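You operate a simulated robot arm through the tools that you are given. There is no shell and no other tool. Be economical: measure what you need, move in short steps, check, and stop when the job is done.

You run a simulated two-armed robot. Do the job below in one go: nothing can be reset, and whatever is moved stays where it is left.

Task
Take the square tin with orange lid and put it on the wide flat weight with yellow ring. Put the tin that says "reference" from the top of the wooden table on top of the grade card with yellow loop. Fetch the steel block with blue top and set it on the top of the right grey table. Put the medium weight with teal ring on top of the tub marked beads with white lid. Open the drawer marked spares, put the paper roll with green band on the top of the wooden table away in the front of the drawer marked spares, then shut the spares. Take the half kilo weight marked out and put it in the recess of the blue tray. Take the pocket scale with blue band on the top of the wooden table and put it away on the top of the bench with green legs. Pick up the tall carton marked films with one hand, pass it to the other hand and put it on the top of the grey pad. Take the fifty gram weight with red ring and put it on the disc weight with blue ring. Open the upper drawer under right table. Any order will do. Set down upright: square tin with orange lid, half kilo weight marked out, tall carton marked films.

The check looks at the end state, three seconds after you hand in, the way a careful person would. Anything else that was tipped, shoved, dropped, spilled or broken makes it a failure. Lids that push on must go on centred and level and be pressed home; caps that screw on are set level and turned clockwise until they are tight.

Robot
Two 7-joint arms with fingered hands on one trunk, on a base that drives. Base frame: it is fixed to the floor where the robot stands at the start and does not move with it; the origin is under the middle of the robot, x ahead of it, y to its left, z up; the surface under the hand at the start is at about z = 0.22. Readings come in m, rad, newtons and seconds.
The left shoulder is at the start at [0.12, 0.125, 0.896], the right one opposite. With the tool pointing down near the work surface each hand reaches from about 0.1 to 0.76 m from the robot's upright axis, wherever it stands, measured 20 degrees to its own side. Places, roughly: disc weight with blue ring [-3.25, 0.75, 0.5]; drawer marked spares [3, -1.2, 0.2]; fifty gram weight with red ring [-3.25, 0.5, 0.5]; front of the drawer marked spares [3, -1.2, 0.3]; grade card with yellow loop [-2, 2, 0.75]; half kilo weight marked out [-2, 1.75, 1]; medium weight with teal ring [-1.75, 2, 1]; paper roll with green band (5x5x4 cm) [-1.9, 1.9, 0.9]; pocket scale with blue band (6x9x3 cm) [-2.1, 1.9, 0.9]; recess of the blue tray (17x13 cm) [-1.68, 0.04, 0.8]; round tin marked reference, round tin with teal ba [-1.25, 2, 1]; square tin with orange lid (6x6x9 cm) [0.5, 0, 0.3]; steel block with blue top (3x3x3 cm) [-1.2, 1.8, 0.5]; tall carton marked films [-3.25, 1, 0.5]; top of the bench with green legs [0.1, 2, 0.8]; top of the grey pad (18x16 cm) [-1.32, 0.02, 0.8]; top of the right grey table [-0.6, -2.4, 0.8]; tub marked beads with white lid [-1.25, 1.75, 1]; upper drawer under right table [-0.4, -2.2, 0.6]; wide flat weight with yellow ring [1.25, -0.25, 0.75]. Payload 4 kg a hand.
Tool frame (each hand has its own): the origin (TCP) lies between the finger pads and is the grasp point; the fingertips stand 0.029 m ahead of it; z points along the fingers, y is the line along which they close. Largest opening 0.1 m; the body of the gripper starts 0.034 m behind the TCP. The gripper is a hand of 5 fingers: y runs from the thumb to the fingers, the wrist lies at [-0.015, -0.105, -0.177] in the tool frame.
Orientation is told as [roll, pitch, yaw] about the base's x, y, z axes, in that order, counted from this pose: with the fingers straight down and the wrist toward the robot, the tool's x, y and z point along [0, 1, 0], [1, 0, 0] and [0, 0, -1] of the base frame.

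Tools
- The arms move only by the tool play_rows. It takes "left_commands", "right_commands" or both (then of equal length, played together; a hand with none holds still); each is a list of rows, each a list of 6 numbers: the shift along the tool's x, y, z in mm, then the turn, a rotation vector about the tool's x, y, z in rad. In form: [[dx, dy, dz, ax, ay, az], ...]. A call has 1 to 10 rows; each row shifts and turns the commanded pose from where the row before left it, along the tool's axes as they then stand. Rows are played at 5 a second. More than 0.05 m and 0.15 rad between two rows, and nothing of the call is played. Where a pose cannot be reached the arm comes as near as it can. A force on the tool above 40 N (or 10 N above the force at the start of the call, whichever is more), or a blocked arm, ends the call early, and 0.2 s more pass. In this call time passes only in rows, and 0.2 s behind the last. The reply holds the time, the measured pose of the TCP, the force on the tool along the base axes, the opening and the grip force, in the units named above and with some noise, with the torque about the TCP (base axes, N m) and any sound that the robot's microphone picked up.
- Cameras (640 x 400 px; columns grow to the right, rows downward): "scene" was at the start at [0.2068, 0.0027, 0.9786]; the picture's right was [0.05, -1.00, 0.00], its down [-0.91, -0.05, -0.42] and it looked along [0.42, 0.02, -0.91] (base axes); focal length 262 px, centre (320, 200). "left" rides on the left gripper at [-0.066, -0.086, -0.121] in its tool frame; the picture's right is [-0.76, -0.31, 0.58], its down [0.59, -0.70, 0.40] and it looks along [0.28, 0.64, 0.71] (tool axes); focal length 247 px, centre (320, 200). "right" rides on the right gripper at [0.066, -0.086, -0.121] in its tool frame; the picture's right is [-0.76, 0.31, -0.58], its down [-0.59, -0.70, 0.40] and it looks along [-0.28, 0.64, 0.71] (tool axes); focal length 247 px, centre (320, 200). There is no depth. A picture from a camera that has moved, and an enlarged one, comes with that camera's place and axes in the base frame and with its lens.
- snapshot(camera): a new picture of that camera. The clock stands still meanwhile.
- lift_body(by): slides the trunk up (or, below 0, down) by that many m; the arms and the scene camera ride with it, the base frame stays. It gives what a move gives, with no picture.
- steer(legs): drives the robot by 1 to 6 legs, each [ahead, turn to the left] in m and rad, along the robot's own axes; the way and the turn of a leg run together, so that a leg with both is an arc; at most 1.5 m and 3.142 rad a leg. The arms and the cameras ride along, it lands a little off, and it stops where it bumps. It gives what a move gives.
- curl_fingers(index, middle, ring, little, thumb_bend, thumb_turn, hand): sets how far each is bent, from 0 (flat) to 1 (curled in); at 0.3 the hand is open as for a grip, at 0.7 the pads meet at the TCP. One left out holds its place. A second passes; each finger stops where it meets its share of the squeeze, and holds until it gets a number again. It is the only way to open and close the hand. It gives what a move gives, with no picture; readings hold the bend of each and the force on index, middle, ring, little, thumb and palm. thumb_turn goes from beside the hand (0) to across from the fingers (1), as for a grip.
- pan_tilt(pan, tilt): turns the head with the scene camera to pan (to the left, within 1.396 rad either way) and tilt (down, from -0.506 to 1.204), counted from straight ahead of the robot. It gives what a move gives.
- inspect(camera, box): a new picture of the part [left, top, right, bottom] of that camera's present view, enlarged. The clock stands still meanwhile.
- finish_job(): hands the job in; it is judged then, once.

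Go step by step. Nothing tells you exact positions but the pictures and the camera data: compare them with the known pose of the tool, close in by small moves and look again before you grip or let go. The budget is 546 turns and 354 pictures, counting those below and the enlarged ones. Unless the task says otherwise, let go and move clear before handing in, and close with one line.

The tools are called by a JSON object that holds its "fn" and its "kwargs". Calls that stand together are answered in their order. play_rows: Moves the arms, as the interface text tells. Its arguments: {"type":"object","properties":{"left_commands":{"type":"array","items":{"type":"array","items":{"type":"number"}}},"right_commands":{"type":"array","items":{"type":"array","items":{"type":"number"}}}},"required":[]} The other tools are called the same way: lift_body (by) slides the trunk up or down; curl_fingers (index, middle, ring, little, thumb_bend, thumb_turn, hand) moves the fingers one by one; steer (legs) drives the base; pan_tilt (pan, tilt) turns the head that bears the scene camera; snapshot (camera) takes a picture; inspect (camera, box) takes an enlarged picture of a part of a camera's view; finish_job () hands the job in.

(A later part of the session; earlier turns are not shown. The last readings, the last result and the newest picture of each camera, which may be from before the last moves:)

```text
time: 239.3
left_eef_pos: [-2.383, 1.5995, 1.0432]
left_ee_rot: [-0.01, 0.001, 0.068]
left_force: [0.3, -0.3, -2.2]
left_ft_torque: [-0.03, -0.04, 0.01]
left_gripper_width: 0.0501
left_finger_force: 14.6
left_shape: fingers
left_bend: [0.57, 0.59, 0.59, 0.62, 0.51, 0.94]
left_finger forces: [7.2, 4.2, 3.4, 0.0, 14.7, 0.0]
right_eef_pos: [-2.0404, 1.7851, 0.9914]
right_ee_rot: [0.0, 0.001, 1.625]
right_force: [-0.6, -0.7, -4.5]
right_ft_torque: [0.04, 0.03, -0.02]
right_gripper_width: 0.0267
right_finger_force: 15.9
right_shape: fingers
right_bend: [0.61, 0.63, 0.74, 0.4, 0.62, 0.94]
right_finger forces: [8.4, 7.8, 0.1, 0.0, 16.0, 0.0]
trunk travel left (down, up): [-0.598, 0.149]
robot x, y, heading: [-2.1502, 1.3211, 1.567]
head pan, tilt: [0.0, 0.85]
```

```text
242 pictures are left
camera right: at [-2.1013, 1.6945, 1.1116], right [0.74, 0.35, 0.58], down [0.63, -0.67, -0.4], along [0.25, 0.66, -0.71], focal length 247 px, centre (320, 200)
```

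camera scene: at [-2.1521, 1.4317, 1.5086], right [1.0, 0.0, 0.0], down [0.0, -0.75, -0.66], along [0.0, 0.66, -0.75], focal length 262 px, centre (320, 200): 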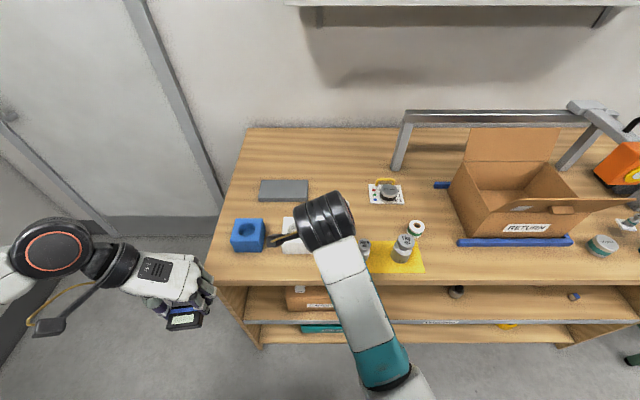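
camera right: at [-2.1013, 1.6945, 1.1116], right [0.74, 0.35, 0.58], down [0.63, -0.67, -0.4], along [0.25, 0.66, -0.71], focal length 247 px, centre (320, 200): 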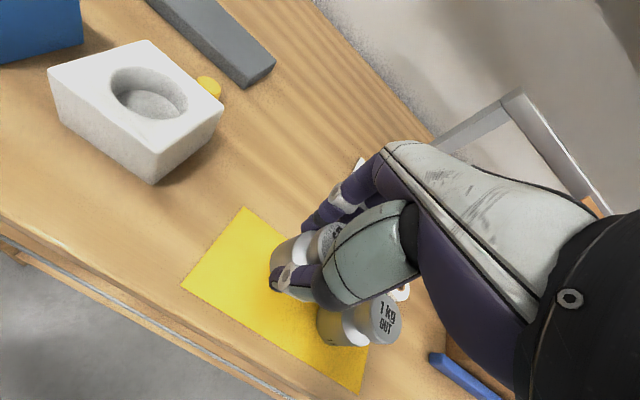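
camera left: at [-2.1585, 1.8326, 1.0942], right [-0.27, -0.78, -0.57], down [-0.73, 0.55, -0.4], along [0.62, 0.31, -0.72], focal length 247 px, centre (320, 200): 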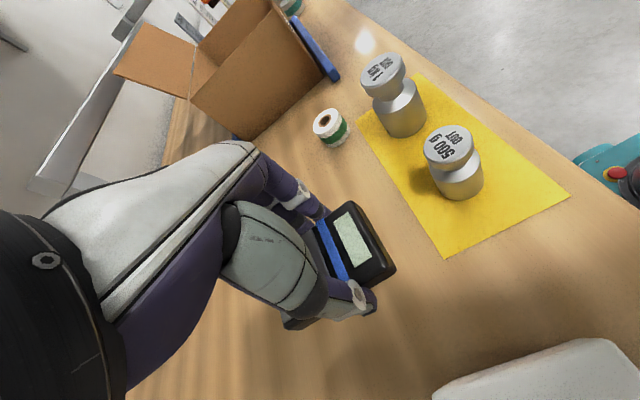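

Held. Raise/retract, back off, and turn to look at the second table with the blue tray.

{"fn": "play_rows", "kwargs": {"right_commands": [[0, 0, -40, 0, 0, 0], [0, 0, -40, 0, 0, 0], [0, -40, 0, 0, 0, 0], [0, -40, 0, 0, 0, 0]]}}

{"fn": "steer", "kwargs": {"legs": [[-0.3, 0], [0, -1.571]]}}

{"fn": "pan_tilt", "kwargs": {"pan": -0.9, "tilt": 0.6}}

{"fn": "snapshot", "kwargs": {"camera": "scene"}}

```text
time: 240.3
left_eef_pos: [-2.3821, 1.5999, 1.0441]
left_ee_rot: [-0.009, 0.0, 0.069]
left_force: [-0.7, 0.1, -1.9]
left_ft_torque: [0.0, -0.03, 0.02]
left_gripper_width: 0.0502
left_finger_force: 14.4
left_shape: fingers
left_bend: [0.57, 0.59, 0.59, 0.62, 0.51, 0.94]
left_finger forces: [7.1, 4.1, 3.3, 0.0, 14.7, 0.1]
right_eef_pos: [-2.0334, 1.7029, 1.0708]
right_ee_rot: [0.001, -0.003, 1.625]
right_force: [0.0, -0.5, -5.5]
right_ft_torque: [0.06, 0.0, 0.02]
right_gripper_width: 0.0269
right_finger_force: 15.7
right_shape: fingers
right_bend: [0.72, 0.64, 0.74, 0.4, 0.62, 0.94]
right_finger forces: [8.1, 8.0, 0.0, 0.0, 15.7, 0.1]
trunk travel left (down, up): [-0.598, 0.149]
robot x, y, heading: [-2.1552, 1.3239, 1.567]
head pan, tilt: [0.0, 0.85]
```

```text
time: 246.2
left_eef_pos: [-1.8832, 1.2583, 1.0439]
left_ee_rot: [-0.01, 0.0, -1.492]
left_force: [-0.5, -0.2, -2.2]
left_ft_torque: [-0.01, 0.01, 0.02]
left_gripper_width: 0.0501
left_finger_force: 14.0
left_shape: fingers
left_bend: [0.57, 0.59, 0.59, 0.62, 0.51, 0.94]
left_finger forces: [7.2, 4.0, 3.2, 0.1, 14.6, 0.0]
right_eef_pos: [-1.7744, 0.9101, 1.0697]
right_ee_rot: [0.001, -0.004, 0.066]
right_force: [0.0, 0.3, -4.9]
right_ft_torque: [0.02, -0.02, -0.01]
right_gripper_width: 0.0263
right_finger_force: 15.1
right_shape: fingers
right_bend: [0.72, 0.64, 0.74, 0.4, 0.62, 0.94]
right_finger forces: [7.7, 7.5, 0.1, 0.1, 14.7, 0.0]
trunk travel left (down, up): [-0.598, 0.149]
robot x, y, heading: [-2.1549, 1.022, 0.008]
head pan, tilt: [0.0, 0.85]
```

```text
time: 247.4
left_eef_pos: [-1.883, 1.2569, 1.0447]
left_ee_rot: [-0.009, 0.001, -1.491]
left_force: [0.2, 0.4, -2.3]
left_ft_torque: [-0.04, -0.04, -0.02]
left_gripper_width: 0.0502
left_finger_force: 15.2
left_shape: fingers
left_bend: [0.57, 0.59, 0.59, 0.62, 0.51, 0.94]
left_finger forces: [7.1, 4.1, 3.3, 0.0, 14.6, 0.0]
right_eef_pos: [-1.7745, 0.9108, 1.0712]
right_ee_rot: [0.001, -0.001, 0.066]
right_force: [-1.0, 0.1, -5.4]
right_ft_torque: [0.03, -0.04, 0.01]
right_gripper_width: 0.0265
right_finger_force: 15.2
right_shape: fingers
right_bend: [0.72, 0.64, 0.74, 0.4, 0.62, 0.94]
right_finger forces: [7.8, 7.5, 0.1, 0.0, 14.9, 0.0]
trunk travel left (down, up): [-0.598, 0.149]
robot x, y, heading: [-2.1546, 1.0229, 0.008]
head pan, tilt: [-0.901, 0.6]
```

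```text
241 pictures are left
camera scene: at [-2.0696, 0.957, 1.5294], right [-0.78, -0.63, 0.0], down [-0.36, 0.44, -0.82], along [0.52, -0.64, -0.57], focal length 262 px, centre (320, 200)
```

scene: 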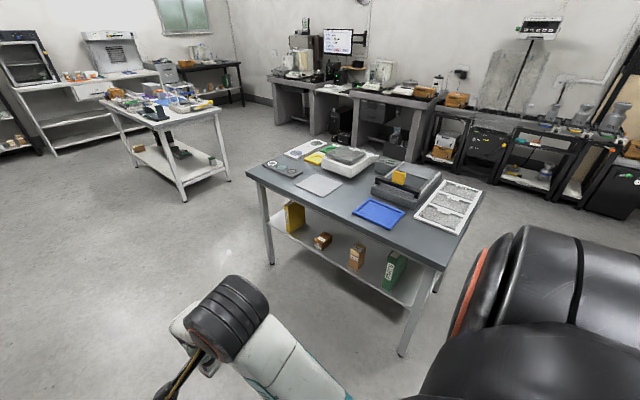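

Blue tray recess at ≈(-1.676, 0.054) on the grey table (near edge y≈0.19). Drive to face it and check the weight in hand.

{"fn": "steer", "kwargs": {"legs": [[0.57, 0], [0, -1.579], [0.36, 0]]}}

{"fn": "pan_tilt", "kwargs": {"pan": 0, "tilt": 0.8}}

{"fn": "snapshot", "kwargs": {"camera": "scene"}}

{"fn": "snapshot", "kwargs": {"camera": "right"}}

```text
time: 256.5
left_eef_pos: [-1.346, 0.4019, 1.045]
left_ee_rot: [-0.01, 0.0, -3.062]
left_force: [-0.2, 0.1, -1.3]
left_ft_torque: [0.01, 0.03, -0.02]
left_gripper_width: 0.05
left_finger_force: 14.4
left_shape: fingers
left_bend: [0.57, 0.59, 0.59, 0.62, 0.52, 0.94]
left_finger forces: [7.1, 4.0, 3.2, 0.0, 14.4, 0.1]
right_eef_pos: [-1.6951, 0.2925, 1.0716]
right_ee_rot: [0.0, -0.002, -1.503]
right_force: [0.1, -0.3, -4.9]
right_ft_torque: [-0.02, -0.03, -0.02]
right_gripper_width: 0.0258
right_finger_force: 15.1
right_shape: fingers
right_bend: [0.72, 0.64, 0.74, 0.4, 0.62, 0.94]
right_finger forces: [7.6, 7.7, 0.1, 0.0, 14.5, 0.1]
trunk travel left (down, up): [-0.598, 0.149]
robot x, y, heading: [-1.5767, 0.6763, -1.559]
head pan, tilt: [-0.901, 0.6]
```

```text
time: 257.7
left_eef_pos: [-1.3471, 0.4012, 1.0452]
left_ee_rot: [-0.008, -0.001, -3.061]
left_force: [0.6, 0.5, -2.2]
left_ft_torque: [0.03, 0.02, 0.05]
left_gripper_width: 0.0499
left_finger_force: 14.4
left_shape: fingers
left_bend: [0.57, 0.59, 0.59, 0.62, 0.52, 0.94]
left_finger forces: [6.9, 4.0, 3.3, 0.1, 14.4, 0.0]
right_eef_pos: [-1.6949, 0.2927, 1.0712]
right_ee_rot: [0.002, -0.001, -1.506]
right_force: [0.0, 0.8, -4.6]
right_ft_torque: [-0.03, -0.05, -0.02]
right_gripper_width: 0.026
right_finger_force: 15.0
right_shape: fingers
right_bend: [0.72, 0.64, 0.74, 0.4, 0.62, 0.94]
right_finger forces: [7.6, 7.7, 0.0, 0.1, 14.6, 0.1]
trunk travel left (down, up): [-0.598, 0.149]
robot x, y, heading: [-1.5767, 0.6704, -1.558]
head pan, tilt: [0.0, 0.799]
```

```text
240 pictures are left
camera scene: at [-1.5772, 0.5634, 1.5126], right [-1.0, -0.01, 0.0], down [-0.01, 0.72, -0.7], along [0.01, -0.7, -0.72], focal length 262 px, centre (320, 200)
```

scene: 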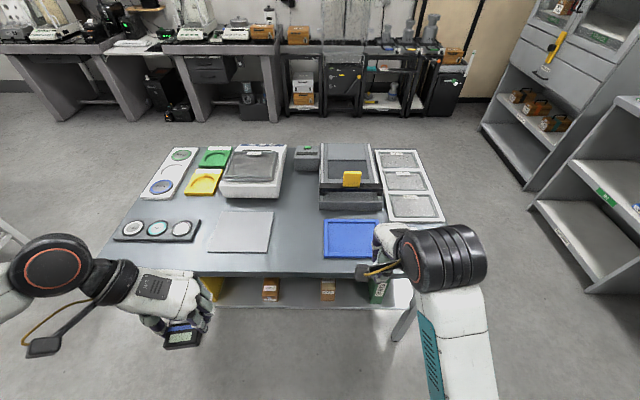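

```text
239 pictures are left
camera right: at [-1.6352, 0.3814, 1.1917], right [-0.74, -0.36, 0.58], down [-0.63, 0.66, -0.4], along [-0.24, -0.66, -0.71], focal length 247 px, centre (320, 200)
```

right: 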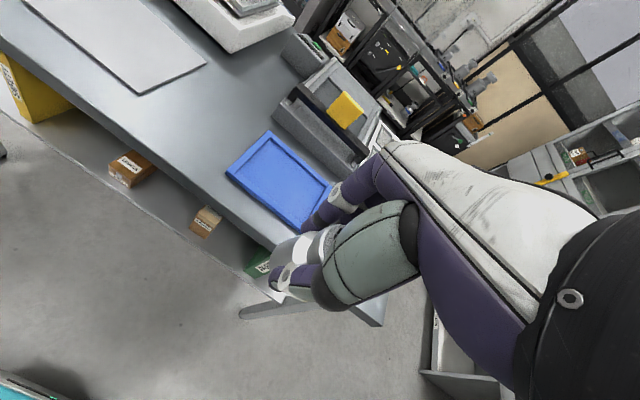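

{"fn": "inspect", "kwargs": {"camera": "right", "box": [230, 150, 430, 330]}}

```text
2.22 times, centred on (330, 240) of right
camera zoom: at [-1.6352, 0.3814, 1.1917], right [-0.74, -0.36, 0.58], down [-0.63, 0.66, -0.4], along [-0.24, -0.66, -0.71], focal length 549 px, centre (298, 111)
```

zoom: 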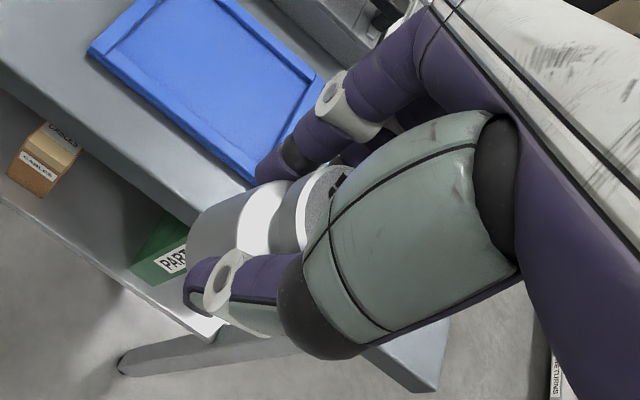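

Weight is upright. Move over the tray centre and descend.

{"fn": "play_rows", "kwargs": {"right_commands": [[2, 45, 0, 0, 0, 0], [2, 45, 0, 0, 0, 0], [0, 45, 0, 0, 0, 0], [0, 45, 0, 0, 0, 0], [0, 45, 0, 0, 0, 0], [0, 15, 30, 0, 0, 0], [0, 0, 45, 0, 0, 0], [0, 0, 45, 0, 0, 0]]}}

{"fn": "snapshot", "kwargs": {"camera": "right"}}

{"fn": "snapshot", "kwargs": {"camera": "scene"}}

```text
time: 259.5
left_eef_pos: [-1.3472, 0.4011, 1.0449]
left_ee_rot: [-0.01, 0.0, -3.06]
left_force: [0.7, -0.6, -1.6]
left_ft_torque: [-0.01, 0.02, -0.01]
left_gripper_width: 0.0499
left_finger_force: 14.4
left_shape: fingers
left_bend: [0.57, 0.59, 0.59, 0.62, 0.52, 0.94]
left_finger forces: [7.1, 4.0, 3.4, 0.0, 14.5, 0.0]
right_eef_pos: [-1.674, 0.0482, 0.9527]
right_ee_rot: [0.003, -0.001, -1.506]
right_force: [-0.3, 0.6, -5.0]
right_ft_torque: [-0.02, -0.03, -0.01]
right_gripper_width: 0.0258
right_finger_force: 15.4
right_shape: fingers
right_bend: [0.72, 0.64, 0.74, 0.4, 0.62, 0.94]
right_finger forces: [7.4, 8.1, 0.5, 0.1, 14.6, 0.1]
trunk travel left (down, up): [-0.598, 0.149]
robot x, y, heading: [-1.5806, 0.6759, -1.554]
head pan, tilt: [0.0, 0.799]
```

```text
237 pictures are left
camera right: at [-1.6146, 0.1377, 1.0724], right [-0.74, -0.35, 0.58], down [-0.63, 0.66, -0.4], along [-0.24, -0.66, -0.71], focal length 247 px, centre (320, 200)
```

right: 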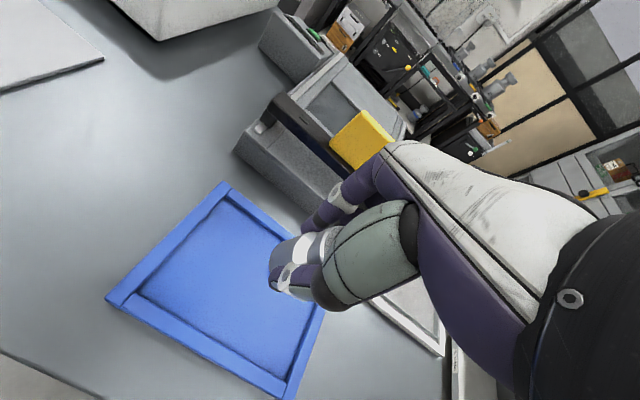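

```text
236 pictures are left
camera scene: at [-1.5772, 0.5624, 1.5125], right [-1.0, -0.01, 0.0], down [-0.01, 0.72, -0.7], along [0.01, -0.7, -0.72], focal length 262 px, centre (320, 200)
```

scene: 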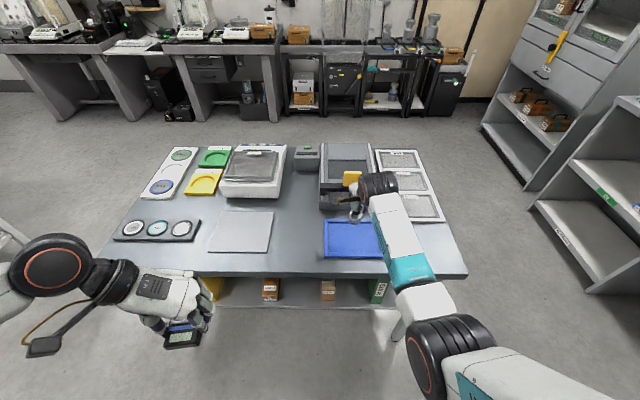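

{"fn": "play_rows", "kwargs": {"right_commands": [[-6, 0, 40, 0, 0, 0], [0, 0, 35, 0, 0, 0], [0, 0, 8, 0, 0, 0]]}}

{"fn": "inspect", "kwargs": {"camera": "right", "box": [100, 120, 420, 380]}}

```text
time: 260.3
left_eef_pos: [-1.3464, 0.4019, 1.0438]
left_ee_rot: [-0.008, 0.001, -3.062]
left_force: [-0.4, 0.4, -2.1]
left_ft_torque: [0.02, 0.03, 0.04]
left_gripper_width: 0.0501
left_finger_force: 14.1
left_shape: fingers
left_bend: [0.57, 0.59, 0.59, 0.62, 0.52, 0.94]
left_finger forces: [7.2, 4.0, 3.3, 0.1, 14.4, 0.1]
right_eef_pos: [-1.6805, 0.0501, 0.8677]
right_ee_rot: [0.002, -0.002, -1.503]
right_force: [0.1, -0.4, -5.0]
right_ft_torque: [-0.05, -0.04, 0.0]
right_gripper_width: 0.0259
right_finger_force: 15.5
right_shape: fingers
right_bend: [0.72, 0.64, 0.74, 0.4, 0.62, 0.94]
right_finger forces: [7.3, 8.1, 0.4, 0.1, 14.6, 0.1]
trunk travel left (down, up): [-0.598, 0.149]
robot x, y, heading: [-1.5817, 0.674, -1.556]
head pan, tilt: [0.0, 0.799]
```

```text
1.54 times, centred on (260, 250) of right
camera zoom: at [-1.6213, 0.1403, 0.9881], right [-0.74, -0.36, 0.58], down [-0.63, 0.66, -0.4], along [-0.24, -0.66, -0.71], focal length 380 px, centre (412, 123)
```

zoom: 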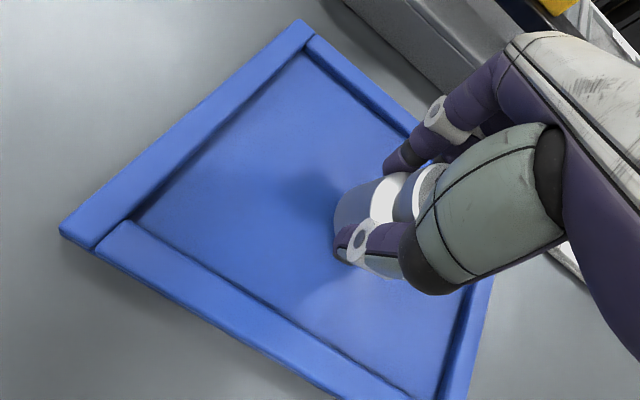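

{"fn": "play_rows", "kwargs": {"right_commands": [[-3, -8, 0, 0, 0, 0], [0, 0, 4, 0, 0, 0], [0, 0, 3, 0, 0, 0], [0, 0, 3, 0, 0, 0]]}}

```text
time: 261.3
left_eef_pos: [-1.3457, 0.4011, 1.0435]
left_ee_rot: [-0.008, -0.001, -3.062]
left_force: [-1.7, 0.2, -2.1]
left_ft_torque: [0.09, 0.01, 0.01]
left_gripper_width: 0.0501
left_finger_force: 13.8
left_shape: fingers
left_bend: [0.57, 0.59, 0.59, 0.62, 0.52, 0.94]
left_finger forces: [7.2, 4.1, 3.3, 0.0, 14.3, 0.0]
right_eef_pos: [-1.685, 0.0602, 0.8584]
right_ee_rot: [0.002, -0.003, -1.505]
right_force: [-0.9, -0.2, -2.9]
right_ft_torque: [0.0, 0.02, 0.02]
right_gripper_width: 0.0255
right_finger_force: 15.3
right_shape: fingers
right_bend: [0.72, 0.64, 0.74, 0.4, 0.62, 0.94]
right_finger forces: [7.2, 8.3, 0.4, 0.0, 14.7, 0.0]
trunk travel left (down, up): [-0.598, 0.149]
robot x, y, heading: [-1.5822, 0.6704, -1.558]
head pan, tilt: [0.0, 0.799]
```

{"fn": "play_rows", "kwargs": {"right_commands": [[0, 0, 2, 0, 0, 0], [0, 0, 2, 0, 0, 0]]}}

{"fn": "inspect", "kwargs": {"camera": "right", "box": [200, 120, 420, 320]}}

```text
time: 261.9
left_eef_pos: [-1.3463, 0.4014, 1.045]
left_ee_rot: [-0.009, 0.001, -3.063]
left_force: [0.2, 0.2, -1.5]
left_ft_torque: [-0.01, 0.02, 0.0]
left_gripper_width: 0.0502
left_finger_force: 14.2
left_shape: fingers
left_bend: [0.57, 0.59, 0.59, 0.62, 0.52, 0.94]
left_finger forces: [7.1, 4.0, 3.2, 0.1, 14.4, 0.0]
right_eef_pos: [-1.6834, 0.0604, 0.857]
right_ee_rot: [0.002, -0.006, -1.504]
right_force: [1.7, -2.8, 7.1]
right_ft_torque: [0.14, -0.02, -0.01]
right_gripper_width: 0.0257
right_finger_force: 16.6
right_shape: fingers
right_bend: [0.72, 0.64, 0.74, 0.4, 0.62, 0.94]
right_finger forces: [8.8, 10.0, 0.2, 0.0, 15.5, 0.0]
trunk travel left (down, up): [-0.598, 0.149]
robot x, y, heading: [-1.5789, 0.6717, -1.56]
head pan, tilt: [0.0, 0.799]
```

```text
2.00 times, centred on (310, 220) of right
camera zoom: at [-1.6235, 0.1493, 0.9772], right [-0.74, -0.35, 0.58], down [-0.63, 0.66, -0.4], along [-0.24, -0.66, -0.71], focal length 494 px, centre (340, 160)
```

zoom: 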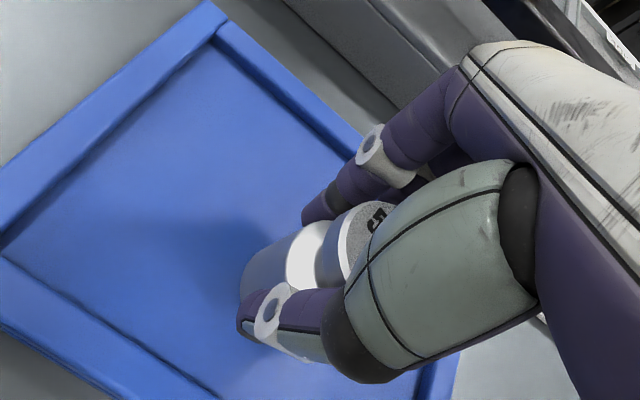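

Resting on the tray floor. Release.

{"fn": "curl_fingers", "kwargs": {"hand": "right", "index": 0.58, "middle": 0.58, "ring": 0.55, "thumb_bend": 0.57}}

{"fn": "curl_fingers", "kwargs": {"hand": "right", "index": 0.4, "middle": 0.4, "ring": 0.4, "thumb_bend": 0.4}}

{"fn": "inspect", "kwargs": {"camera": "right", "box": [200, 120, 420, 320]}}

```text
time: 262.9
left_eef_pos: [-1.3468, 0.4012, 1.045]
left_ee_rot: [-0.008, 0.0, -3.06]
left_force: [-0.2, -0.3, -1.8]
left_ft_torque: [0.0, 0.03, 0.0]
left_gripper_width: 0.0503
left_finger_force: 13.7
left_shape: fingers
left_bend: [0.57, 0.59, 0.59, 0.62, 0.52, 0.94]
left_finger forces: [7.0, 3.9, 3.2, 0.1, 14.5, 0.0]
right_eef_pos: [-1.6831, 0.061, 0.8536]
right_ee_rot: [0.001, -0.002, -1.504]
right_force: [0.9, 1.7, -0.4]
right_ft_torque: [0.01, 0.0, -0.01]
right_gripper_width: 0.0358
right_finger_force: 0.3
right_shape: fingers
right_bend: [0.57, 0.57, 0.55, 0.4, 0.55, 0.97]
right_finger forces: [0.1, 0.1, 0.1, 0.0, 1.2, 0.0]
trunk travel left (down, up): [-0.598, 0.149]
robot x, y, heading: [-1.5793, 0.6727, -1.554]
head pan, tilt: [0.0, 0.799]
```

```text
time: 263.9
left_eef_pos: [-1.3471, 0.4012, 1.0438]
left_ee_rot: [-0.01, 0.001, -3.062]
left_force: [0.8, 0.3, -1.6]
left_ft_torque: [0.0, 0.01, 0.02]
left_gripper_width: 0.0501
left_finger_force: 14.5
left_shape: fingers
left_bend: [0.57, 0.59, 0.59, 0.62, 0.52, 0.94]
left_finger forces: [7.1, 4.1, 3.2, 0.0, 14.4, 0.0]
right_eef_pos: [-1.6824, 0.0624, 0.8546]
right_ee_rot: [0.001, -0.001, -1.504]
right_force: [-0.1, 0.9, 0.0]
right_ft_torque: [-0.02, 0.01, 0.03]
right_gripper_width: 0.0745
right_finger_force: 0.0
right_shape: fingers
right_bend: [0.4, 0.4, 0.4, 0.4, 0.4, 0.97]
right_finger forces: [0.1, 0.0, 0.1, 0.1, 0.0, 0.0]
trunk travel left (down, up): [-0.598, 0.149]
robot x, y, heading: [-1.5767, 0.6692, -1.558]
head pan, tilt: [0.0, 0.799]
```

```text
2.00 times, centred on (310, 220) of right
camera zoom: at [-1.6239, 0.15, 0.9754], right [-0.74, -0.36, 0.58], down [-0.63, 0.66, -0.4], along [-0.24, -0.66, -0.71], focal length 494 px, centre (340, 160)
```

zoom: 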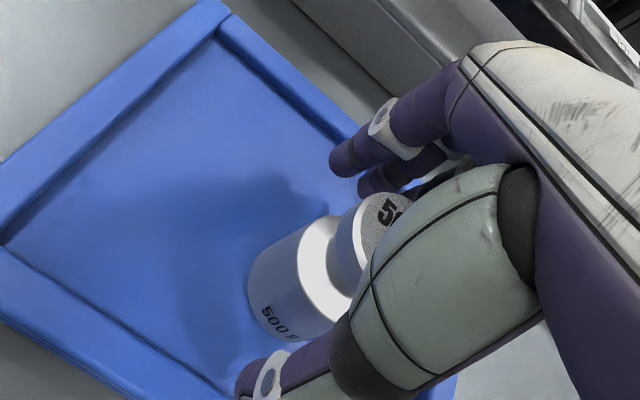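

Standing in the tray. Raise straight up, retract, and look.

{"fn": "play_rows", "kwargs": {"right_commands": [[0, 0, -20, 0, 0, 0], [0, 0, -40, 0, 0, 0], [0, 0, -45, 0, 0, 0], [0, 0, -45, 0, 0, 0], [0, -45, 0, 0, 0, 0], [0, -45, 0, 0, 0, 0], [0, -45, 0, 0, 0, 0], [0, -45, 0, 0, 0, 0]]}}

{"fn": "inspect", "kwargs": {"camera": "scene", "box": [270, 170, 450, 290]}}

```text
time: 265.7
left_eef_pos: [-1.3463, 0.4028, 1.0449]
left_ee_rot: [-0.006, 0.001, -3.059]
left_force: [-0.1, 0.2, -2.4]
left_ft_torque: [0.0, 0.01, -0.02]
left_gripper_width: 0.0498
left_finger_force: 14.3
left_shape: fingers
left_bend: [0.57, 0.59, 0.59, 0.62, 0.52, 0.94]
left_finger forces: [7.2, 4.1, 3.2, 0.1, 14.4, 0.1]
right_eef_pos: [-1.6967, 0.2411, 1.0054]
right_ee_rot: [0.002, -0.004, -1.505]
right_force: [-0.3, 0.0, -1.0]
right_ft_torque: [0.02, 0.04, 0.02]
right_gripper_width: 0.0746
right_finger_force: 0.0
right_shape: fingers
right_bend: [0.4, 0.4, 0.4, 0.4, 0.4, 0.97]
right_finger forces: [0.0, 0.0, 0.0, 0.0, 0.0, 0.0]
trunk travel left (down, up): [-0.598, 0.149]
robot x, y, heading: [-1.5841, 0.6758, -1.561]
head pan, tilt: [0.0, 0.799]
```

```text
3.33 times, centred on (360, 230) of scene
camera zoom: at [-1.577, 0.5649, 1.5127], right [-1.0, -0.01, 0.0], down [-0.01, 0.72, -0.7], along [0.01, -0.7, -0.72], focal length 874 px, centre (187, 100)
```

zoom: 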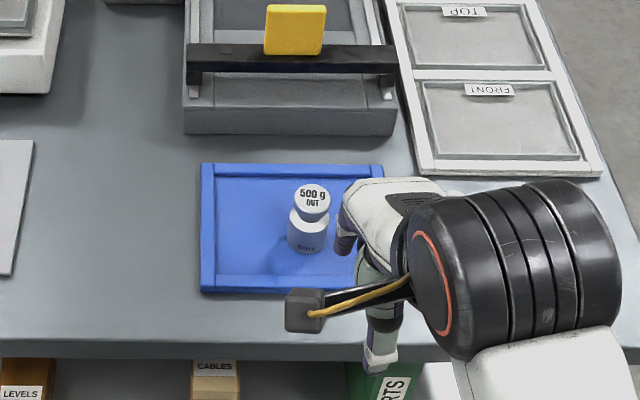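

Half-kilo placed. Now take the pocket scale to the green-legged bench.

{"fn": "steer", "kwargs": {"legs": [[-0.35, 0], [0, 1.56], [1.45, 0], [0, 1.571]]}}

{"fn": "pan_tilt", "kwargs": {"pan": 0, "tilt": 0.65}}

{"fn": "snapshot", "kwargs": {"camera": "scene"}}

```text
time: 282.8
left_eef_pos: [-0.3454, 1.3227, 1.0432]
left_ee_rot: [-0.009, -0.001, 0.1]
left_force: [-0.7, 0.3, -2.3]
left_ft_torque: [0.03, -0.01, 0.02]
left_gripper_width: 0.0498
left_finger_force: 13.9
left_shape: fingers
left_bend: [0.57, 0.59, 0.59, 0.62, 0.52, 0.94]
left_finger forces: [6.9, 3.8, 3.1, 0.1, 14.0, 0.1]
right_eef_pos: [0.0005, 1.4923, 1.0038]
right_ee_rot: [0.003, -0.001, 1.654]
right_force: [-0.2, 1.0, -0.2]
right_ft_torque: [-0.04, -0.03, 0.0]
right_gripper_width: 0.0746
right_finger_force: 0.0
right_shape: fingers
right_bend: [0.4, 0.4, 0.4, 0.4, 0.4, 0.98]
right_finger forces: [0.1, 0.1, 0.0, 0.0, 0.1, 0.1]
trunk travel left (down, up): [-0.598, 0.149]
robot x, y, heading: [-0.1081, 1.058, 1.603]
head pan, tilt: [0.0, 0.799]
```

```text
time: 283.5
left_eef_pos: [-0.3445, 1.324, 1.0449]
left_ee_rot: [-0.009, 0.001, 0.1]
left_force: [-0.3, 1.0, -2.3]
left_ft_torque: [-0.02, 0.01, 0.01]
left_gripper_width: 0.0498
left_finger_force: 14.0
left_shape: fingers
left_bend: [0.57, 0.59, 0.59, 0.62, 0.52, 0.94]
left_finger forces: [7.0, 3.9, 3.1, 0.1, 14.0, 0.0]
right_eef_pos: [0.0009, 1.4918, 1.0047]
right_ee_rot: [0.003, -0.002, 1.655]
right_force: [-0.8, 0.2, -0.4]
right_ft_torque: [0.0, 0.01, -0.03]
right_gripper_width: 0.0747
right_finger_force: 0.1
right_shape: fingers
right_bend: [0.4, 0.4, 0.4, 0.4, 0.4, 0.98]
right_finger forces: [0.0, 0.0, 0.0, 0.1, 0.1, 0.0]
trunk travel left (down, up): [-0.598, 0.149]
robot x, y, heading: [-0.1057, 1.0588, 1.599]
head pan, tilt: [0.0, 0.649]
```

```text
231 pictures are left
camera scene: at [-0.1109, 1.1705, 1.5251], right [1.0, 0.03, 0.0], down [0.02, -0.6, -0.8], along [-0.02, 0.8, -0.61], focal length 262 px, centre (320, 200)
```

scene: 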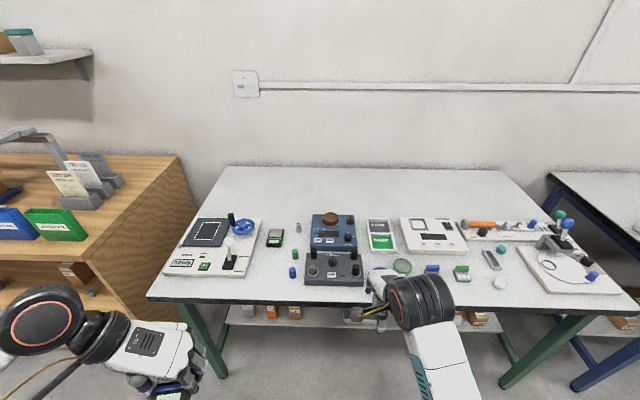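

The bench has a free lane between the left device and the blue box. Zoom in to check the space.

{"fn": "inspect", "kwargs": {"camera": "scene", "box": [220, 200, 380, 310]}}

{"fn": "inspect", "kwargs": {"camera": "scene", "box": [340, 200, 560, 310]}}

```text
3.64 times, centred on (300, 255) of scene
camera zoom: at [-0.1109, 1.1705, 1.5251], right [1.0, 0.03, 0.0], down [0.02, -0.6, -0.8], along [-0.02, 0.8, -0.61], focal length 954 px, centre (393, 0)
```

zoom: 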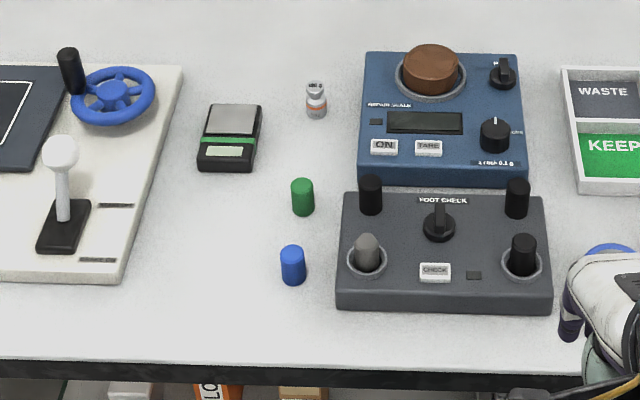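

```text
2.91 times, centred on (450, 255) of scene
camera zoom: at [-0.1109, 1.1705, 1.5251], right [1.0, 0.03, 0.0], down [0.02, -0.6, -0.8], along [-0.02, 0.8, -0.61], focal length 763 px, centre (-58, 40)
```

zoom: 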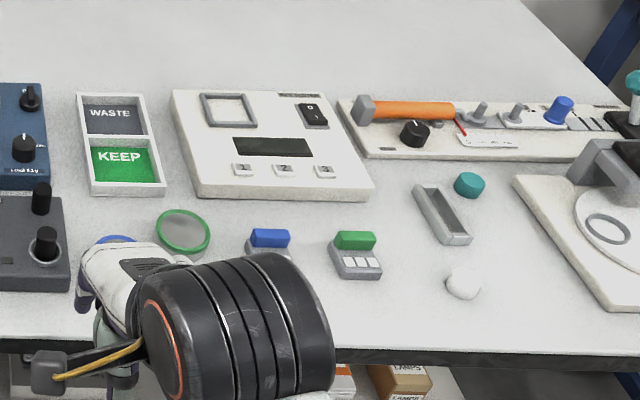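

There's a clear patch centred ≈(-0.295, 1.70) between the left device and the blue cap. I'll turn the left hand to the normal orientation so the scale lies crosswise, and move nearer.

{"fn": "play_rows", "kwargs": {"left_commands": [[0, 0, 0, 0, 0, -0.148], [0, 0, 0, 0, 0, -0.148], [0, 0, 0, 0, 0, -0.148], [0, 0, 0, 0, 0, -0.148], [0, 0, 0, 0, 0, -0.148], [0, 0, 0, 0, 0, -0.148], [0, 0, 0, 0, 0, -0.148], [0, 0, 0, 0, 0, -0.148], [0, 0, 0, 0, 0, -0.148], [0, 0, 0, 0, 0, -0.138]]}}

{"fn": "steer", "kwargs": {"legs": [[0.15, 0]]}}

{"fn": "pan_tilt", "kwargs": {"pan": 0.25, "tilt": 0.85}}

{"fn": "snapshot", "kwargs": {"camera": "scene"}}

{"fn": "snapshot", "kwargs": {"camera": "left"}}

```text
time: 285.7
left_eef_pos: [-0.3528, 1.3402, 1.026]
left_ee_rot: [-0.001, 0.01, 1.57]
left_force: [0.2, -0.5, -1.6]
left_ft_torque: [0.01, -0.01, 0.0]
left_gripper_width: 0.0498
left_finger_force: 14.0
left_shape: fingers
left_bend: [0.57, 0.59, 0.59, 0.62, 0.52, 0.94]
left_finger forces: [6.8, 3.9, 3.1, 0.0, 13.8, 0.0]
left hand out of reach, approached as far as the arm can: row 8, 9, 10
right_eef_pos: [0.0022, 1.4921, 1.0037]
right_ee_rot: [0.002, -0.002, 1.653]
right_force: [-0.4, -0.3, -0.2]
right_ft_torque: [-0.01, 0.04, 0.02]
right_gripper_width: 0.0746
right_finger_force: 0.1
right_shape: fingers
right_bend: [0.4, 0.4, 0.4, 0.4, 0.4, 0.98]
right_finger forces: [0.1, 0.0, 0.1, 0.0, 0.0, 0.0]
trunk travel left (down, up): [-0.598, 0.149]
robot x, y, heading: [-0.1078, 1.0563, 1.601]
head pan, tilt: [0.0, 0.649]
```

```text
time: 287.1
left_eef_pos: [-0.3588, 1.4855, 1.0257]
left_ee_rot: [-0.003, 0.01, 1.572]
left_force: [-0.1, 1.1, -1.9]
left_ft_torque: [-0.01, -0.02, 0.02]
left_gripper_width: 0.0497
left_finger_force: 13.8
left_shape: fingers
left_bend: [0.57, 0.59, 0.59, 0.62, 0.52, 0.94]
left_finger forces: [6.9, 4.0, 3.2, 0.0, 13.9, 0.1]
right_eef_pos: [-0.0042, 1.639, 1.0048]
right_ee_rot: [0.003, 0.0, 1.657]
right_force: [0.4, -0.1, 0.1]
right_ft_torque: [0.0, -0.03, -0.03]
right_gripper_width: 0.0747
right_finger_force: 0.3
right_shape: fingers
right_bend: [0.4, 0.4, 0.4, 0.4, 0.4, 0.98]
right_finger forces: [0.0, 0.0, 0.0, 0.0, 0.0, 0.1]
trunk travel left (down, up): [-0.598, 0.149]
robot x, y, heading: [-0.1127, 1.205, 1.609]
head pan, tilt: [0.0, 0.649]
```

```text
time: 287.9
left_eef_pos: [-0.3581, 1.4853, 1.0254]
left_ee_rot: [-0.001, 0.009, 1.57]
left_force: [0.1, 0.0, -1.8]
left_ft_torque: [0.04, -0.04, 0.01]
left_gripper_width: 0.0497
left_finger_force: 13.7
left_shape: fingers
left_bend: [0.57, 0.59, 0.59, 0.62, 0.52, 0.94]
left_finger forces: [6.7, 3.9, 3.3, 0.0, 14.0, 0.0]
right_eef_pos: [-0.0048, 1.6378, 1.0052]
right_ee_rot: [0.003, -0.003, 1.659]
right_force: [0.7, -0.3, -0.3]
right_ft_torque: [-0.01, 0.02, 0.01]
right_gripper_width: 0.0745
right_finger_force: 0.0
right_shape: fingers
right_bend: [0.4, 0.4, 0.4, 0.4, 0.4, 0.98]
right_finger forces: [0.1, 0.0, 0.0, 0.0, 0.0, 0.1]
trunk travel left (down, up): [-0.598, 0.149]
robot x, y, heading: [-0.1116, 1.2018, 1.601]
head pan, tilt: [0.25, 0.85]
```

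```text
228 pictures are left
camera scene: at [-0.1345, 1.3046, 1.5086], right [0.96, 0.28, 0.0], down [0.21, -0.72, -0.66], along [-0.18, 0.63, -0.75], focal length 262 px, centre (320, 200)
```

scene: 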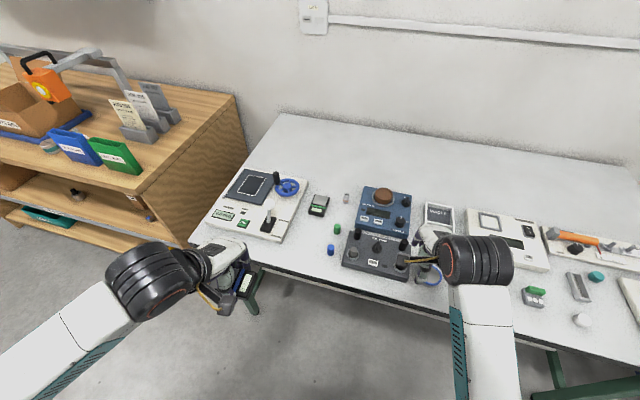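

```text
227 pictures are left
camera left: at [-0.2925, 1.399, 1.1474], right [0.76, -0.31, -0.57], down [-0.59, -0.71, -0.39], along [-0.28, 0.64, -0.72], focal length 247 px, centre (320, 200)
```

left: 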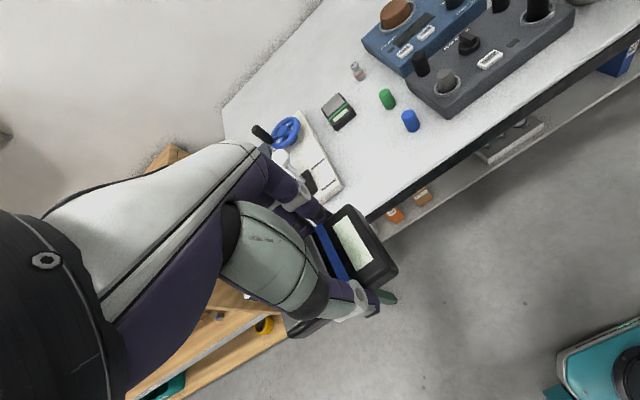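

{"fn": "play_rows", "kwargs": {"left_commands": [[-20, 44, 0, 0, 0, 0], [-20, 44, 0, 0, 0, 0], [-25, 41, 0, 0, 0, 0], [0, 45, 0, 0, 0, 0], [0, 46, 0, 0, 0, 0], [0, 0, 40, 0, 0, 0], [0, 0, 40, 0, 0, 0]]}}

{"fn": "snapshot", "kwargs": {"camera": "left"}}

{"fn": "inspect", "kwargs": {"camera": "scene", "box": [220, 160, 400, 290]}}

```text
time: 289.5
left_eef_pos: [-0.2928, 1.7019, 0.9411]
left_ee_rot: [0.0, 0.008, 1.571]
left_force: [0.4, 0.9, -2.0]
left_ft_torque: [-0.02, 0.0, 0.02]
left_gripper_width: 0.0495
left_finger_force: 13.7
left_shape: fingers
left_bend: [0.57, 0.59, 0.59, 0.62, 0.52, 0.94]
left_finger forces: [6.9, 4.0, 3.1, 0.0, 13.9, 0.0]
right_eef_pos: [-0.0035, 1.6377, 1.0034]
right_ee_rot: [0.0, -0.002, 1.661]
right_force: [0.9, 0.3, -0.1]
right_ft_torque: [-0.04, 0.02, -0.01]
right_gripper_width: 0.0745
right_finger_force: 0.0
right_shape: fingers
right_bend: [0.4, 0.4, 0.4, 0.4, 0.4, 0.98]
right_finger forces: [0.0, 0.0, 0.0, 0.0, 0.1, 0.1]
trunk travel left (down, up): [-0.598, 0.149]
robot x, y, heading: [-0.1147, 1.2005, 1.601]
head pan, tilt: [0.25, 0.85]
```

```text
226 pictures are left
camera left: at [-0.2265, 1.6158, 1.0634], right [0.76, -0.31, -0.57], down [-0.59, -0.71, -0.39], along [-0.28, 0.64, -0.72], focal length 247 px, centre (320, 200)
```

left: 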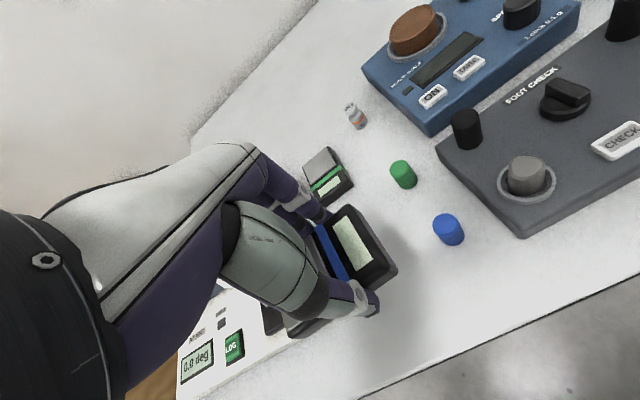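

```text
3.08 times, centred on (310, 225) of scene
camera zoom: at [-0.1341, 1.3057, 1.5085], right [0.96, 0.28, 0.0], down [0.21, -0.72, -0.66], along [-0.18, 0.63, -0.75], focal length 807 px, centre (351, 123)
```

zoom: 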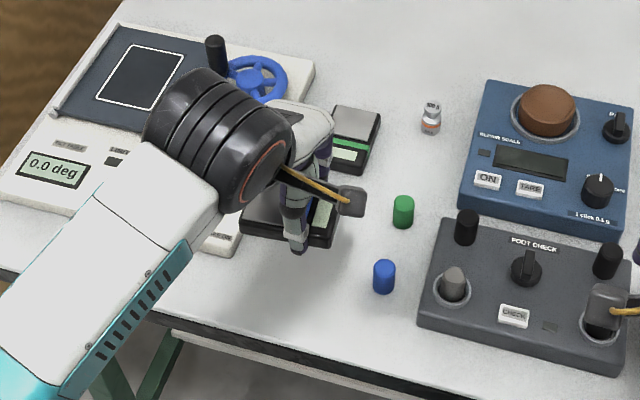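

{"fn": "play_rows", "kwargs": {"left_commands": [[0, 0, 40, 0, 0, 0], [0, 0, 40, 0, 0, 0], [0, 0, 10, 0, 0, 0], [0, 0, 5, 0, 0, 0]]}}

{"fn": "snapshot", "kwargs": {"camera": "left"}}

{"fn": "inspect", "kwargs": {"camera": "scene", "box": [220, 160, 400, 290]}}

```text
time: 290.5
left_eef_pos: [-0.2933, 1.7038, 0.8498]
left_ee_rot: [-0.001, 0.01, 1.572]
left_force: [-0.4, -0.8, -1.7]
left_ft_torque: [0.03, -0.05, -0.01]
left_gripper_width: 0.0497
left_finger_force: 14.1
left_shape: fingers
left_bend: [0.57, 0.59, 0.59, 0.62, 0.52, 0.94]
left_finger forces: [6.9, 3.9, 3.1, 0.1, 13.8, 0.1]
right_eef_pos: [-0.0041, 1.6373, 1.0042]
right_ee_rot: [0.002, -0.001, 1.657]
right_force: [-0.9, 0.9, -0.9]
right_ft_torque: [0.03, 0.01, 0.02]
right_gripper_width: 0.0748
right_finger_force: 0.0
right_shape: fingers
right_bend: [0.4, 0.4, 0.4, 0.4, 0.4, 0.98]
right_finger forces: [0.1, 0.0, 0.0, 0.0, 0.1, 0.0]
trunk travel left (down, up): [-0.598, 0.149]
robot x, y, heading: [-0.117, 1.1977, 1.6]
head pan, tilt: [0.25, 0.85]
```

```text
224 pictures are left
camera left: at [-0.2275, 1.6179, 0.9707], right [0.76, -0.31, -0.57], down [-0.59, -0.71, -0.39], along [-0.28, 0.63, -0.72], focal length 247 px, centre (320, 200)
```

left: 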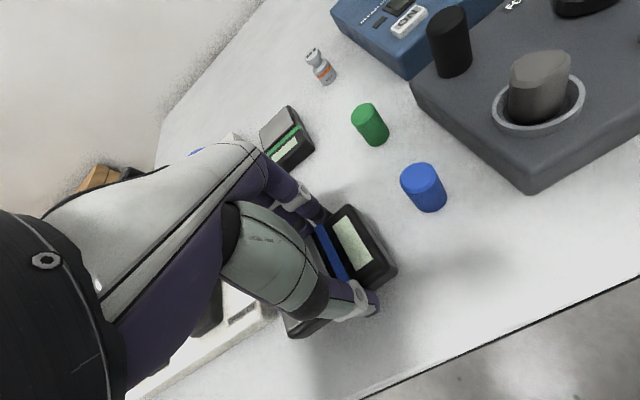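

```text
3.08 times, centred on (310, 225) of scene
camera zoom: at [-0.1344, 1.3049, 1.5086], right [0.96, 0.28, 0.0], down [0.21, -0.72, -0.66], along [-0.18, 0.63, -0.75], focal length 807 px, centre (351, 123)
```

zoom: 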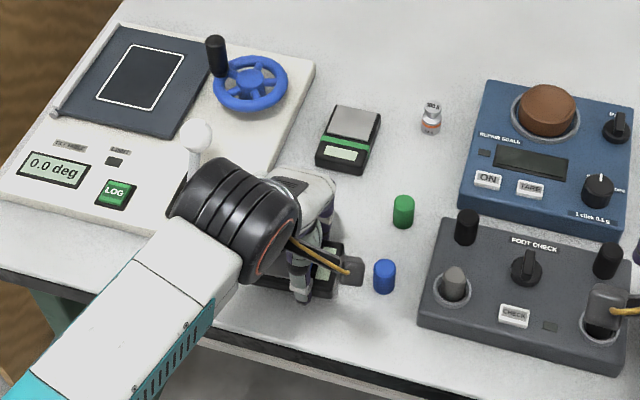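

{"fn": "play_rows", "kwargs": {"left_commands": [[0, 0, 5, 0, 0, 0], [0, 0, 5, 0, 0, 0], [0, 0, 3, 0, 0, 0], [0, 0, 3, 0, 0, 0]]}}

```text
time: 291.5
left_eef_pos: [-0.2918, 1.7036, 0.834]
left_ee_rot: [-0.002, 0.004, 1.569]
left_force: [-0.9, -0.6, 7.1]
left_ft_torque: [-0.15, 0.02, 0.01]
left_gripper_width: 0.0498
left_finger_force: 16.2
left_shape: fingers
left_bend: [0.57, 0.59, 0.6, 0.62, 0.52, 0.94]
left_finger forces: [6.3, 8.1, 3.2, 0.0, 14.8, 0.1]
right_eef_pos: [-0.0041, 1.6365, 1.0042]
right_ee_rot: [0.002, -0.001, 1.658]
right_force: [-0.2, 0.0, -0.3]
right_ft_torque: [0.01, 0.02, 0.01]
right_gripper_width: 0.0746
right_finger_force: 0.0
right_shape: fingers
right_bend: [0.4, 0.4, 0.4, 0.4, 0.4, 0.98]
right_finger forces: [0.1, 0.0, 0.1, 0.1, 0.0, 0.1]
trunk travel left (down, up): [-0.598, 0.149]
robot x, y, heading: [-0.1169, 1.204, 1.604]
head pan, tilt: [0.25, 0.85]
```

Contact. Open the left hand.

{"fn": "curl_fingers", "kwargs": {"hand": "left", "index": 0.48, "middle": 0.48, "ring": 0.48, "little": 0.48, "thumb_bend": 0.46}}

{"fn": "curl_fingers", "kwargs": {"hand": "left", "index": 0.36, "middle": 0.36, "ring": 0.36, "little": 0.36, "thumb_bend": 0.36}}

{"fn": "play_rows", "kwargs": {"left_commands": [[0, 0, -15, 0, 0, 0], [0, 0, -40, 0, 0, 0], [0, 0, -45, 0, 0, 0], [0, 0, -45, 0, 0, 0], [0, -45, 0, 0, 0, 0], [0, -45, 0, 0, 0, 0], [0, -45, 0, 0, 0, 0]]}}

{"fn": "inspect", "kwargs": {"camera": "scene", "box": [220, 160, 400, 290]}}

```text
time: 292.5
left_eef_pos: [-0.2926, 1.701, 0.8324]
left_ee_rot: [-0.001, 0.006, 1.571]
left_force: [0.4, -2.5, 7.8]
left_ft_torque: [0.2, 0.05, 0.01]
left_gripper_width: 0.0589
left_finger_force: 4.3
left_shape: fingers
left_bend: [0.48, 0.5, 0.48, 0.48, 0.46, 0.97]
left_finger forces: [0.1, 8.1, 0.1, 0.0, 0.4, 0.0]
right_eef_pos: [-0.0042, 1.637, 1.0051]
right_ee_rot: [0.003, -0.002, 1.659]
right_force: [-0.8, 0.3, -0.7]
right_ft_torque: [0.03, -0.05, 0.02]
right_gripper_width: 0.0746
right_finger_force: 0.0
right_shape: fingers
right_bend: [0.4, 0.4, 0.4, 0.4, 0.4, 0.98]
right_finger forces: [0.0, 0.1, 0.0, 0.0, 0.1, 0.1]
trunk travel left (down, up): [-0.598, 0.149]
robot x, y, heading: [-0.1095, 1.2016, 1.607]
head pan, tilt: [0.25, 0.85]
```

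```text
time: 293.5
left_eef_pos: [-0.2934, 1.702, 0.8326]
left_ee_rot: [0.0, 0.008, 1.572]
left_force: [0.2, -0.2, -0.7]
left_ft_torque: [0.01, 0.01, 0.04]
left_gripper_width: 0.084
left_finger_force: 0.0
left_shape: fingers
left_bend: [0.36, 0.36, 0.36, 0.36, 0.36, 0.97]
left_finger forces: [0.1, 0.0, 0.0, 0.1, 0.0, 0.0]
right_eef_pos: [-0.0045, 1.6377, 1.0033]
right_ee_rot: [0.002, -0.001, 1.658]
right_force: [0.4, 0.2, 0.1]
right_ft_torque: [0.01, -0.02, 0.02]
right_gripper_width: 0.0744
right_finger_force: 0.0
right_shape: fingers
right_bend: [0.4, 0.4, 0.4, 0.4, 0.4, 0.98]
right_finger forces: [0.0, 0.0, 0.1, 0.1, 0.0, 0.1]
trunk travel left (down, up): [-0.598, 0.149]
robot x, y, heading: [-0.1118, 1.2031, 1.604]
head pan, tilt: [0.25, 0.85]
```

```text
time: 295.1
left_eef_pos: [-0.2951, 1.5693, 0.9815]
left_ee_rot: [0.0, 0.006, 1.571]
left_force: [0.3, -0.8, 0.2]
left_ft_torque: [0.02, -0.03, 0.01]
left_gripper_width: 0.0844
left_finger_force: 0.0
left_shape: fingers
left_bend: [0.36, 0.36, 0.36, 0.36, 0.36, 0.98]
left_finger forces: [0.0, 0.0, 0.0, 0.0, 0.0, 0.0]
right_eef_pos: [-0.0038, 1.637, 1.0049]
right_ee_rot: [0.003, -0.003, 1.657]
right_force: [0.1, 0.0, -0.3]
right_ft_torque: [0.05, 0.0, 0.01]
right_gripper_width: 0.0747
right_finger_force: 0.1
right_shape: fingers
right_bend: [0.4, 0.4, 0.4, 0.4, 0.4, 0.98]
right_finger forces: [0.1, 0.0, 0.0, 0.0, 0.0, 0.1]
trunk travel left (down, up): [-0.598, 0.149]
robot x, y, heading: [-0.1128, 1.2051, 1.604]
head pan, tilt: [0.25, 0.85]
```

```text
3.08 times, centred on (310, 225) of scene
camera zoom: at [-0.1345, 1.3029, 1.5088], right [0.96, 0.28, 0.0], down [0.21, -0.72, -0.66], along [-0.18, 0.63, -0.75], focal length 807 px, centre (351, 123)
```

zoom: 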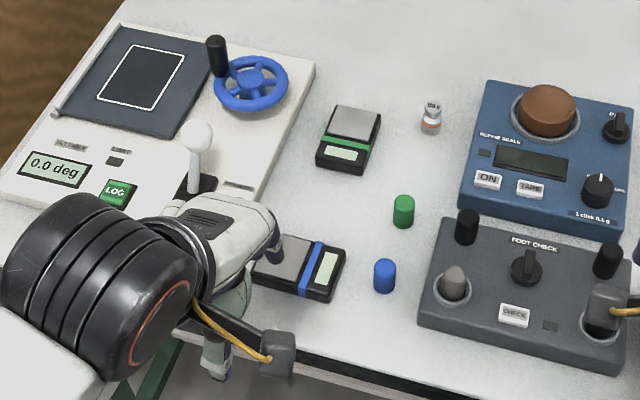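

Scale placed on the bench. Next: steel block on the wooden unit's middle shelf. Drive there and lower the trunk to view.

{"fn": "steer", "kwargs": {"legs": [[-0.2, 0], [0, 1.537], [1.13, 0], [0, -1.571]]}}

{"fn": "lift_body", "kwargs": {"by": -0.3}}

{"fn": "pan_tilt", "kwargs": {"pan": -0.15, "tilt": 0.6}}

{"fn": "snapshot", "kwargs": {"camera": "scene"}}

```text
time: 309.7
left_eef_pos: [-1.4374, 1.317, 0.98]
left_ee_rot: [-0.003, 0.009, 1.639]
left_force: [-0.3, 0.0, 0.9]
left_ft_torque: [-0.01, -0.02, 0.02]
left_gripper_width: 0.0843
left_finger_force: 0.1
left_shape: fingers
left_bend: [0.36, 0.36, 0.36, 0.36, 0.36, 0.98]
left_finger forces: [0.0, 0.0, 0.0, 0.1, 0.1, 0.0]
right_eef_pos: [-1.1536, 1.4055, 1.0048]
right_ee_rot: [0.001, -0.001, 1.728]
right_force: [0.4, 0.0, -0.7]
right_ft_torque: [0.02, -0.02, 0.05]
right_gripper_width: 0.0745
right_finger_force: 0.0
right_shape: fingers
right_bend: [0.4, 0.4, 0.4, 0.4, 0.4, 0.98]
right_finger forces: [0.1, 0.0, 0.0, 0.1, 0.0, 0.0]
trunk travel left (down, up): [-0.598, 0.149]
robot x, y, heading: [-1.2345, 0.9627, 1.669]
head pan, tilt: [0.25, 0.85]
```

```text
time: 312.7
left_eef_pos: [-1.4373, 1.3173, 0.6801]
left_ee_rot: [0.0, 0.006, 1.642]
left_force: [-0.7, 0.1, -0.3]
left_ft_torque: [0.0, 0.0, -0.01]
left_gripper_width: 0.0843
left_finger_force: 0.0
left_shape: fingers
left_bend: [0.36, 0.36, 0.36, 0.36, 0.36, 0.98]
left_finger forces: [0.0, 0.0, 0.0, 0.0, 0.0, 0.0]
right_eef_pos: [-1.153, 1.4071, 0.706]
right_ee_rot: [0.001, 0.0, 1.728]
right_force: [-0.2, 0.6, 0.7]
right_ft_torque: [0.03, 0.03, -0.02]
right_gripper_width: 0.0746
right_finger_force: 0.1
right_shape: fingers
right_bend: [0.4, 0.4, 0.4, 0.4, 0.4, 0.98]
right_finger forces: [0.0, 0.1, 0.0, 0.1, 0.0, 0.0]
trunk travel left (down, up): [-0.298, 0.449]
robot x, y, heading: [-1.2307, 0.9656, 1.672]
head pan, tilt: [0.25, 0.85]
```

```text
time: 313.6
left_eef_pos: [-1.4387, 1.3181, 0.6809]
left_ee_rot: [-0.001, 0.008, 1.641]
left_force: [0.0, 0.1, 0.5]
left_ft_torque: [-0.01, -0.01, -0.01]
left_gripper_width: 0.0843
left_finger_force: 0.1
left_shape: fingers
left_bend: [0.36, 0.36, 0.36, 0.36, 0.36, 0.98]
left_finger forces: [0.0, 0.0, 0.0, 0.1, 0.0, 0.0]
right_eef_pos: [-1.1532, 1.4065, 0.7044]
right_ee_rot: [0.002, -0.002, 1.728]
right_force: [0.1, 0.5, 0.3]
right_ft_torque: [-0.01, -0.03, 0.0]
right_gripper_width: 0.0746
right_finger_force: 0.0
right_shape: fingers
right_bend: [0.4, 0.4, 0.4, 0.4, 0.4, 0.98]
right_finger forces: [0.0, 0.0, 0.0, 0.0, 0.0, 0.0]
trunk travel left (down, up): [-0.298, 0.449]
robot x, y, heading: [-1.2281, 0.9642, 1.675]
head pan, tilt: [-0.15, 0.6]
```

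```text
221 pictures are left
camera scene: at [-1.2329, 1.1217, 1.2259], right [1.0, -0.05, 0.0], down [-0.03, -0.56, -0.82], along [0.04, 0.82, -0.57], focal length 262 px, centre (320, 200)
```

scene: 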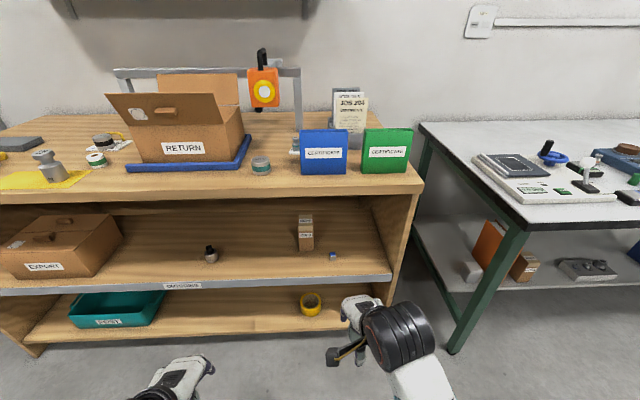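

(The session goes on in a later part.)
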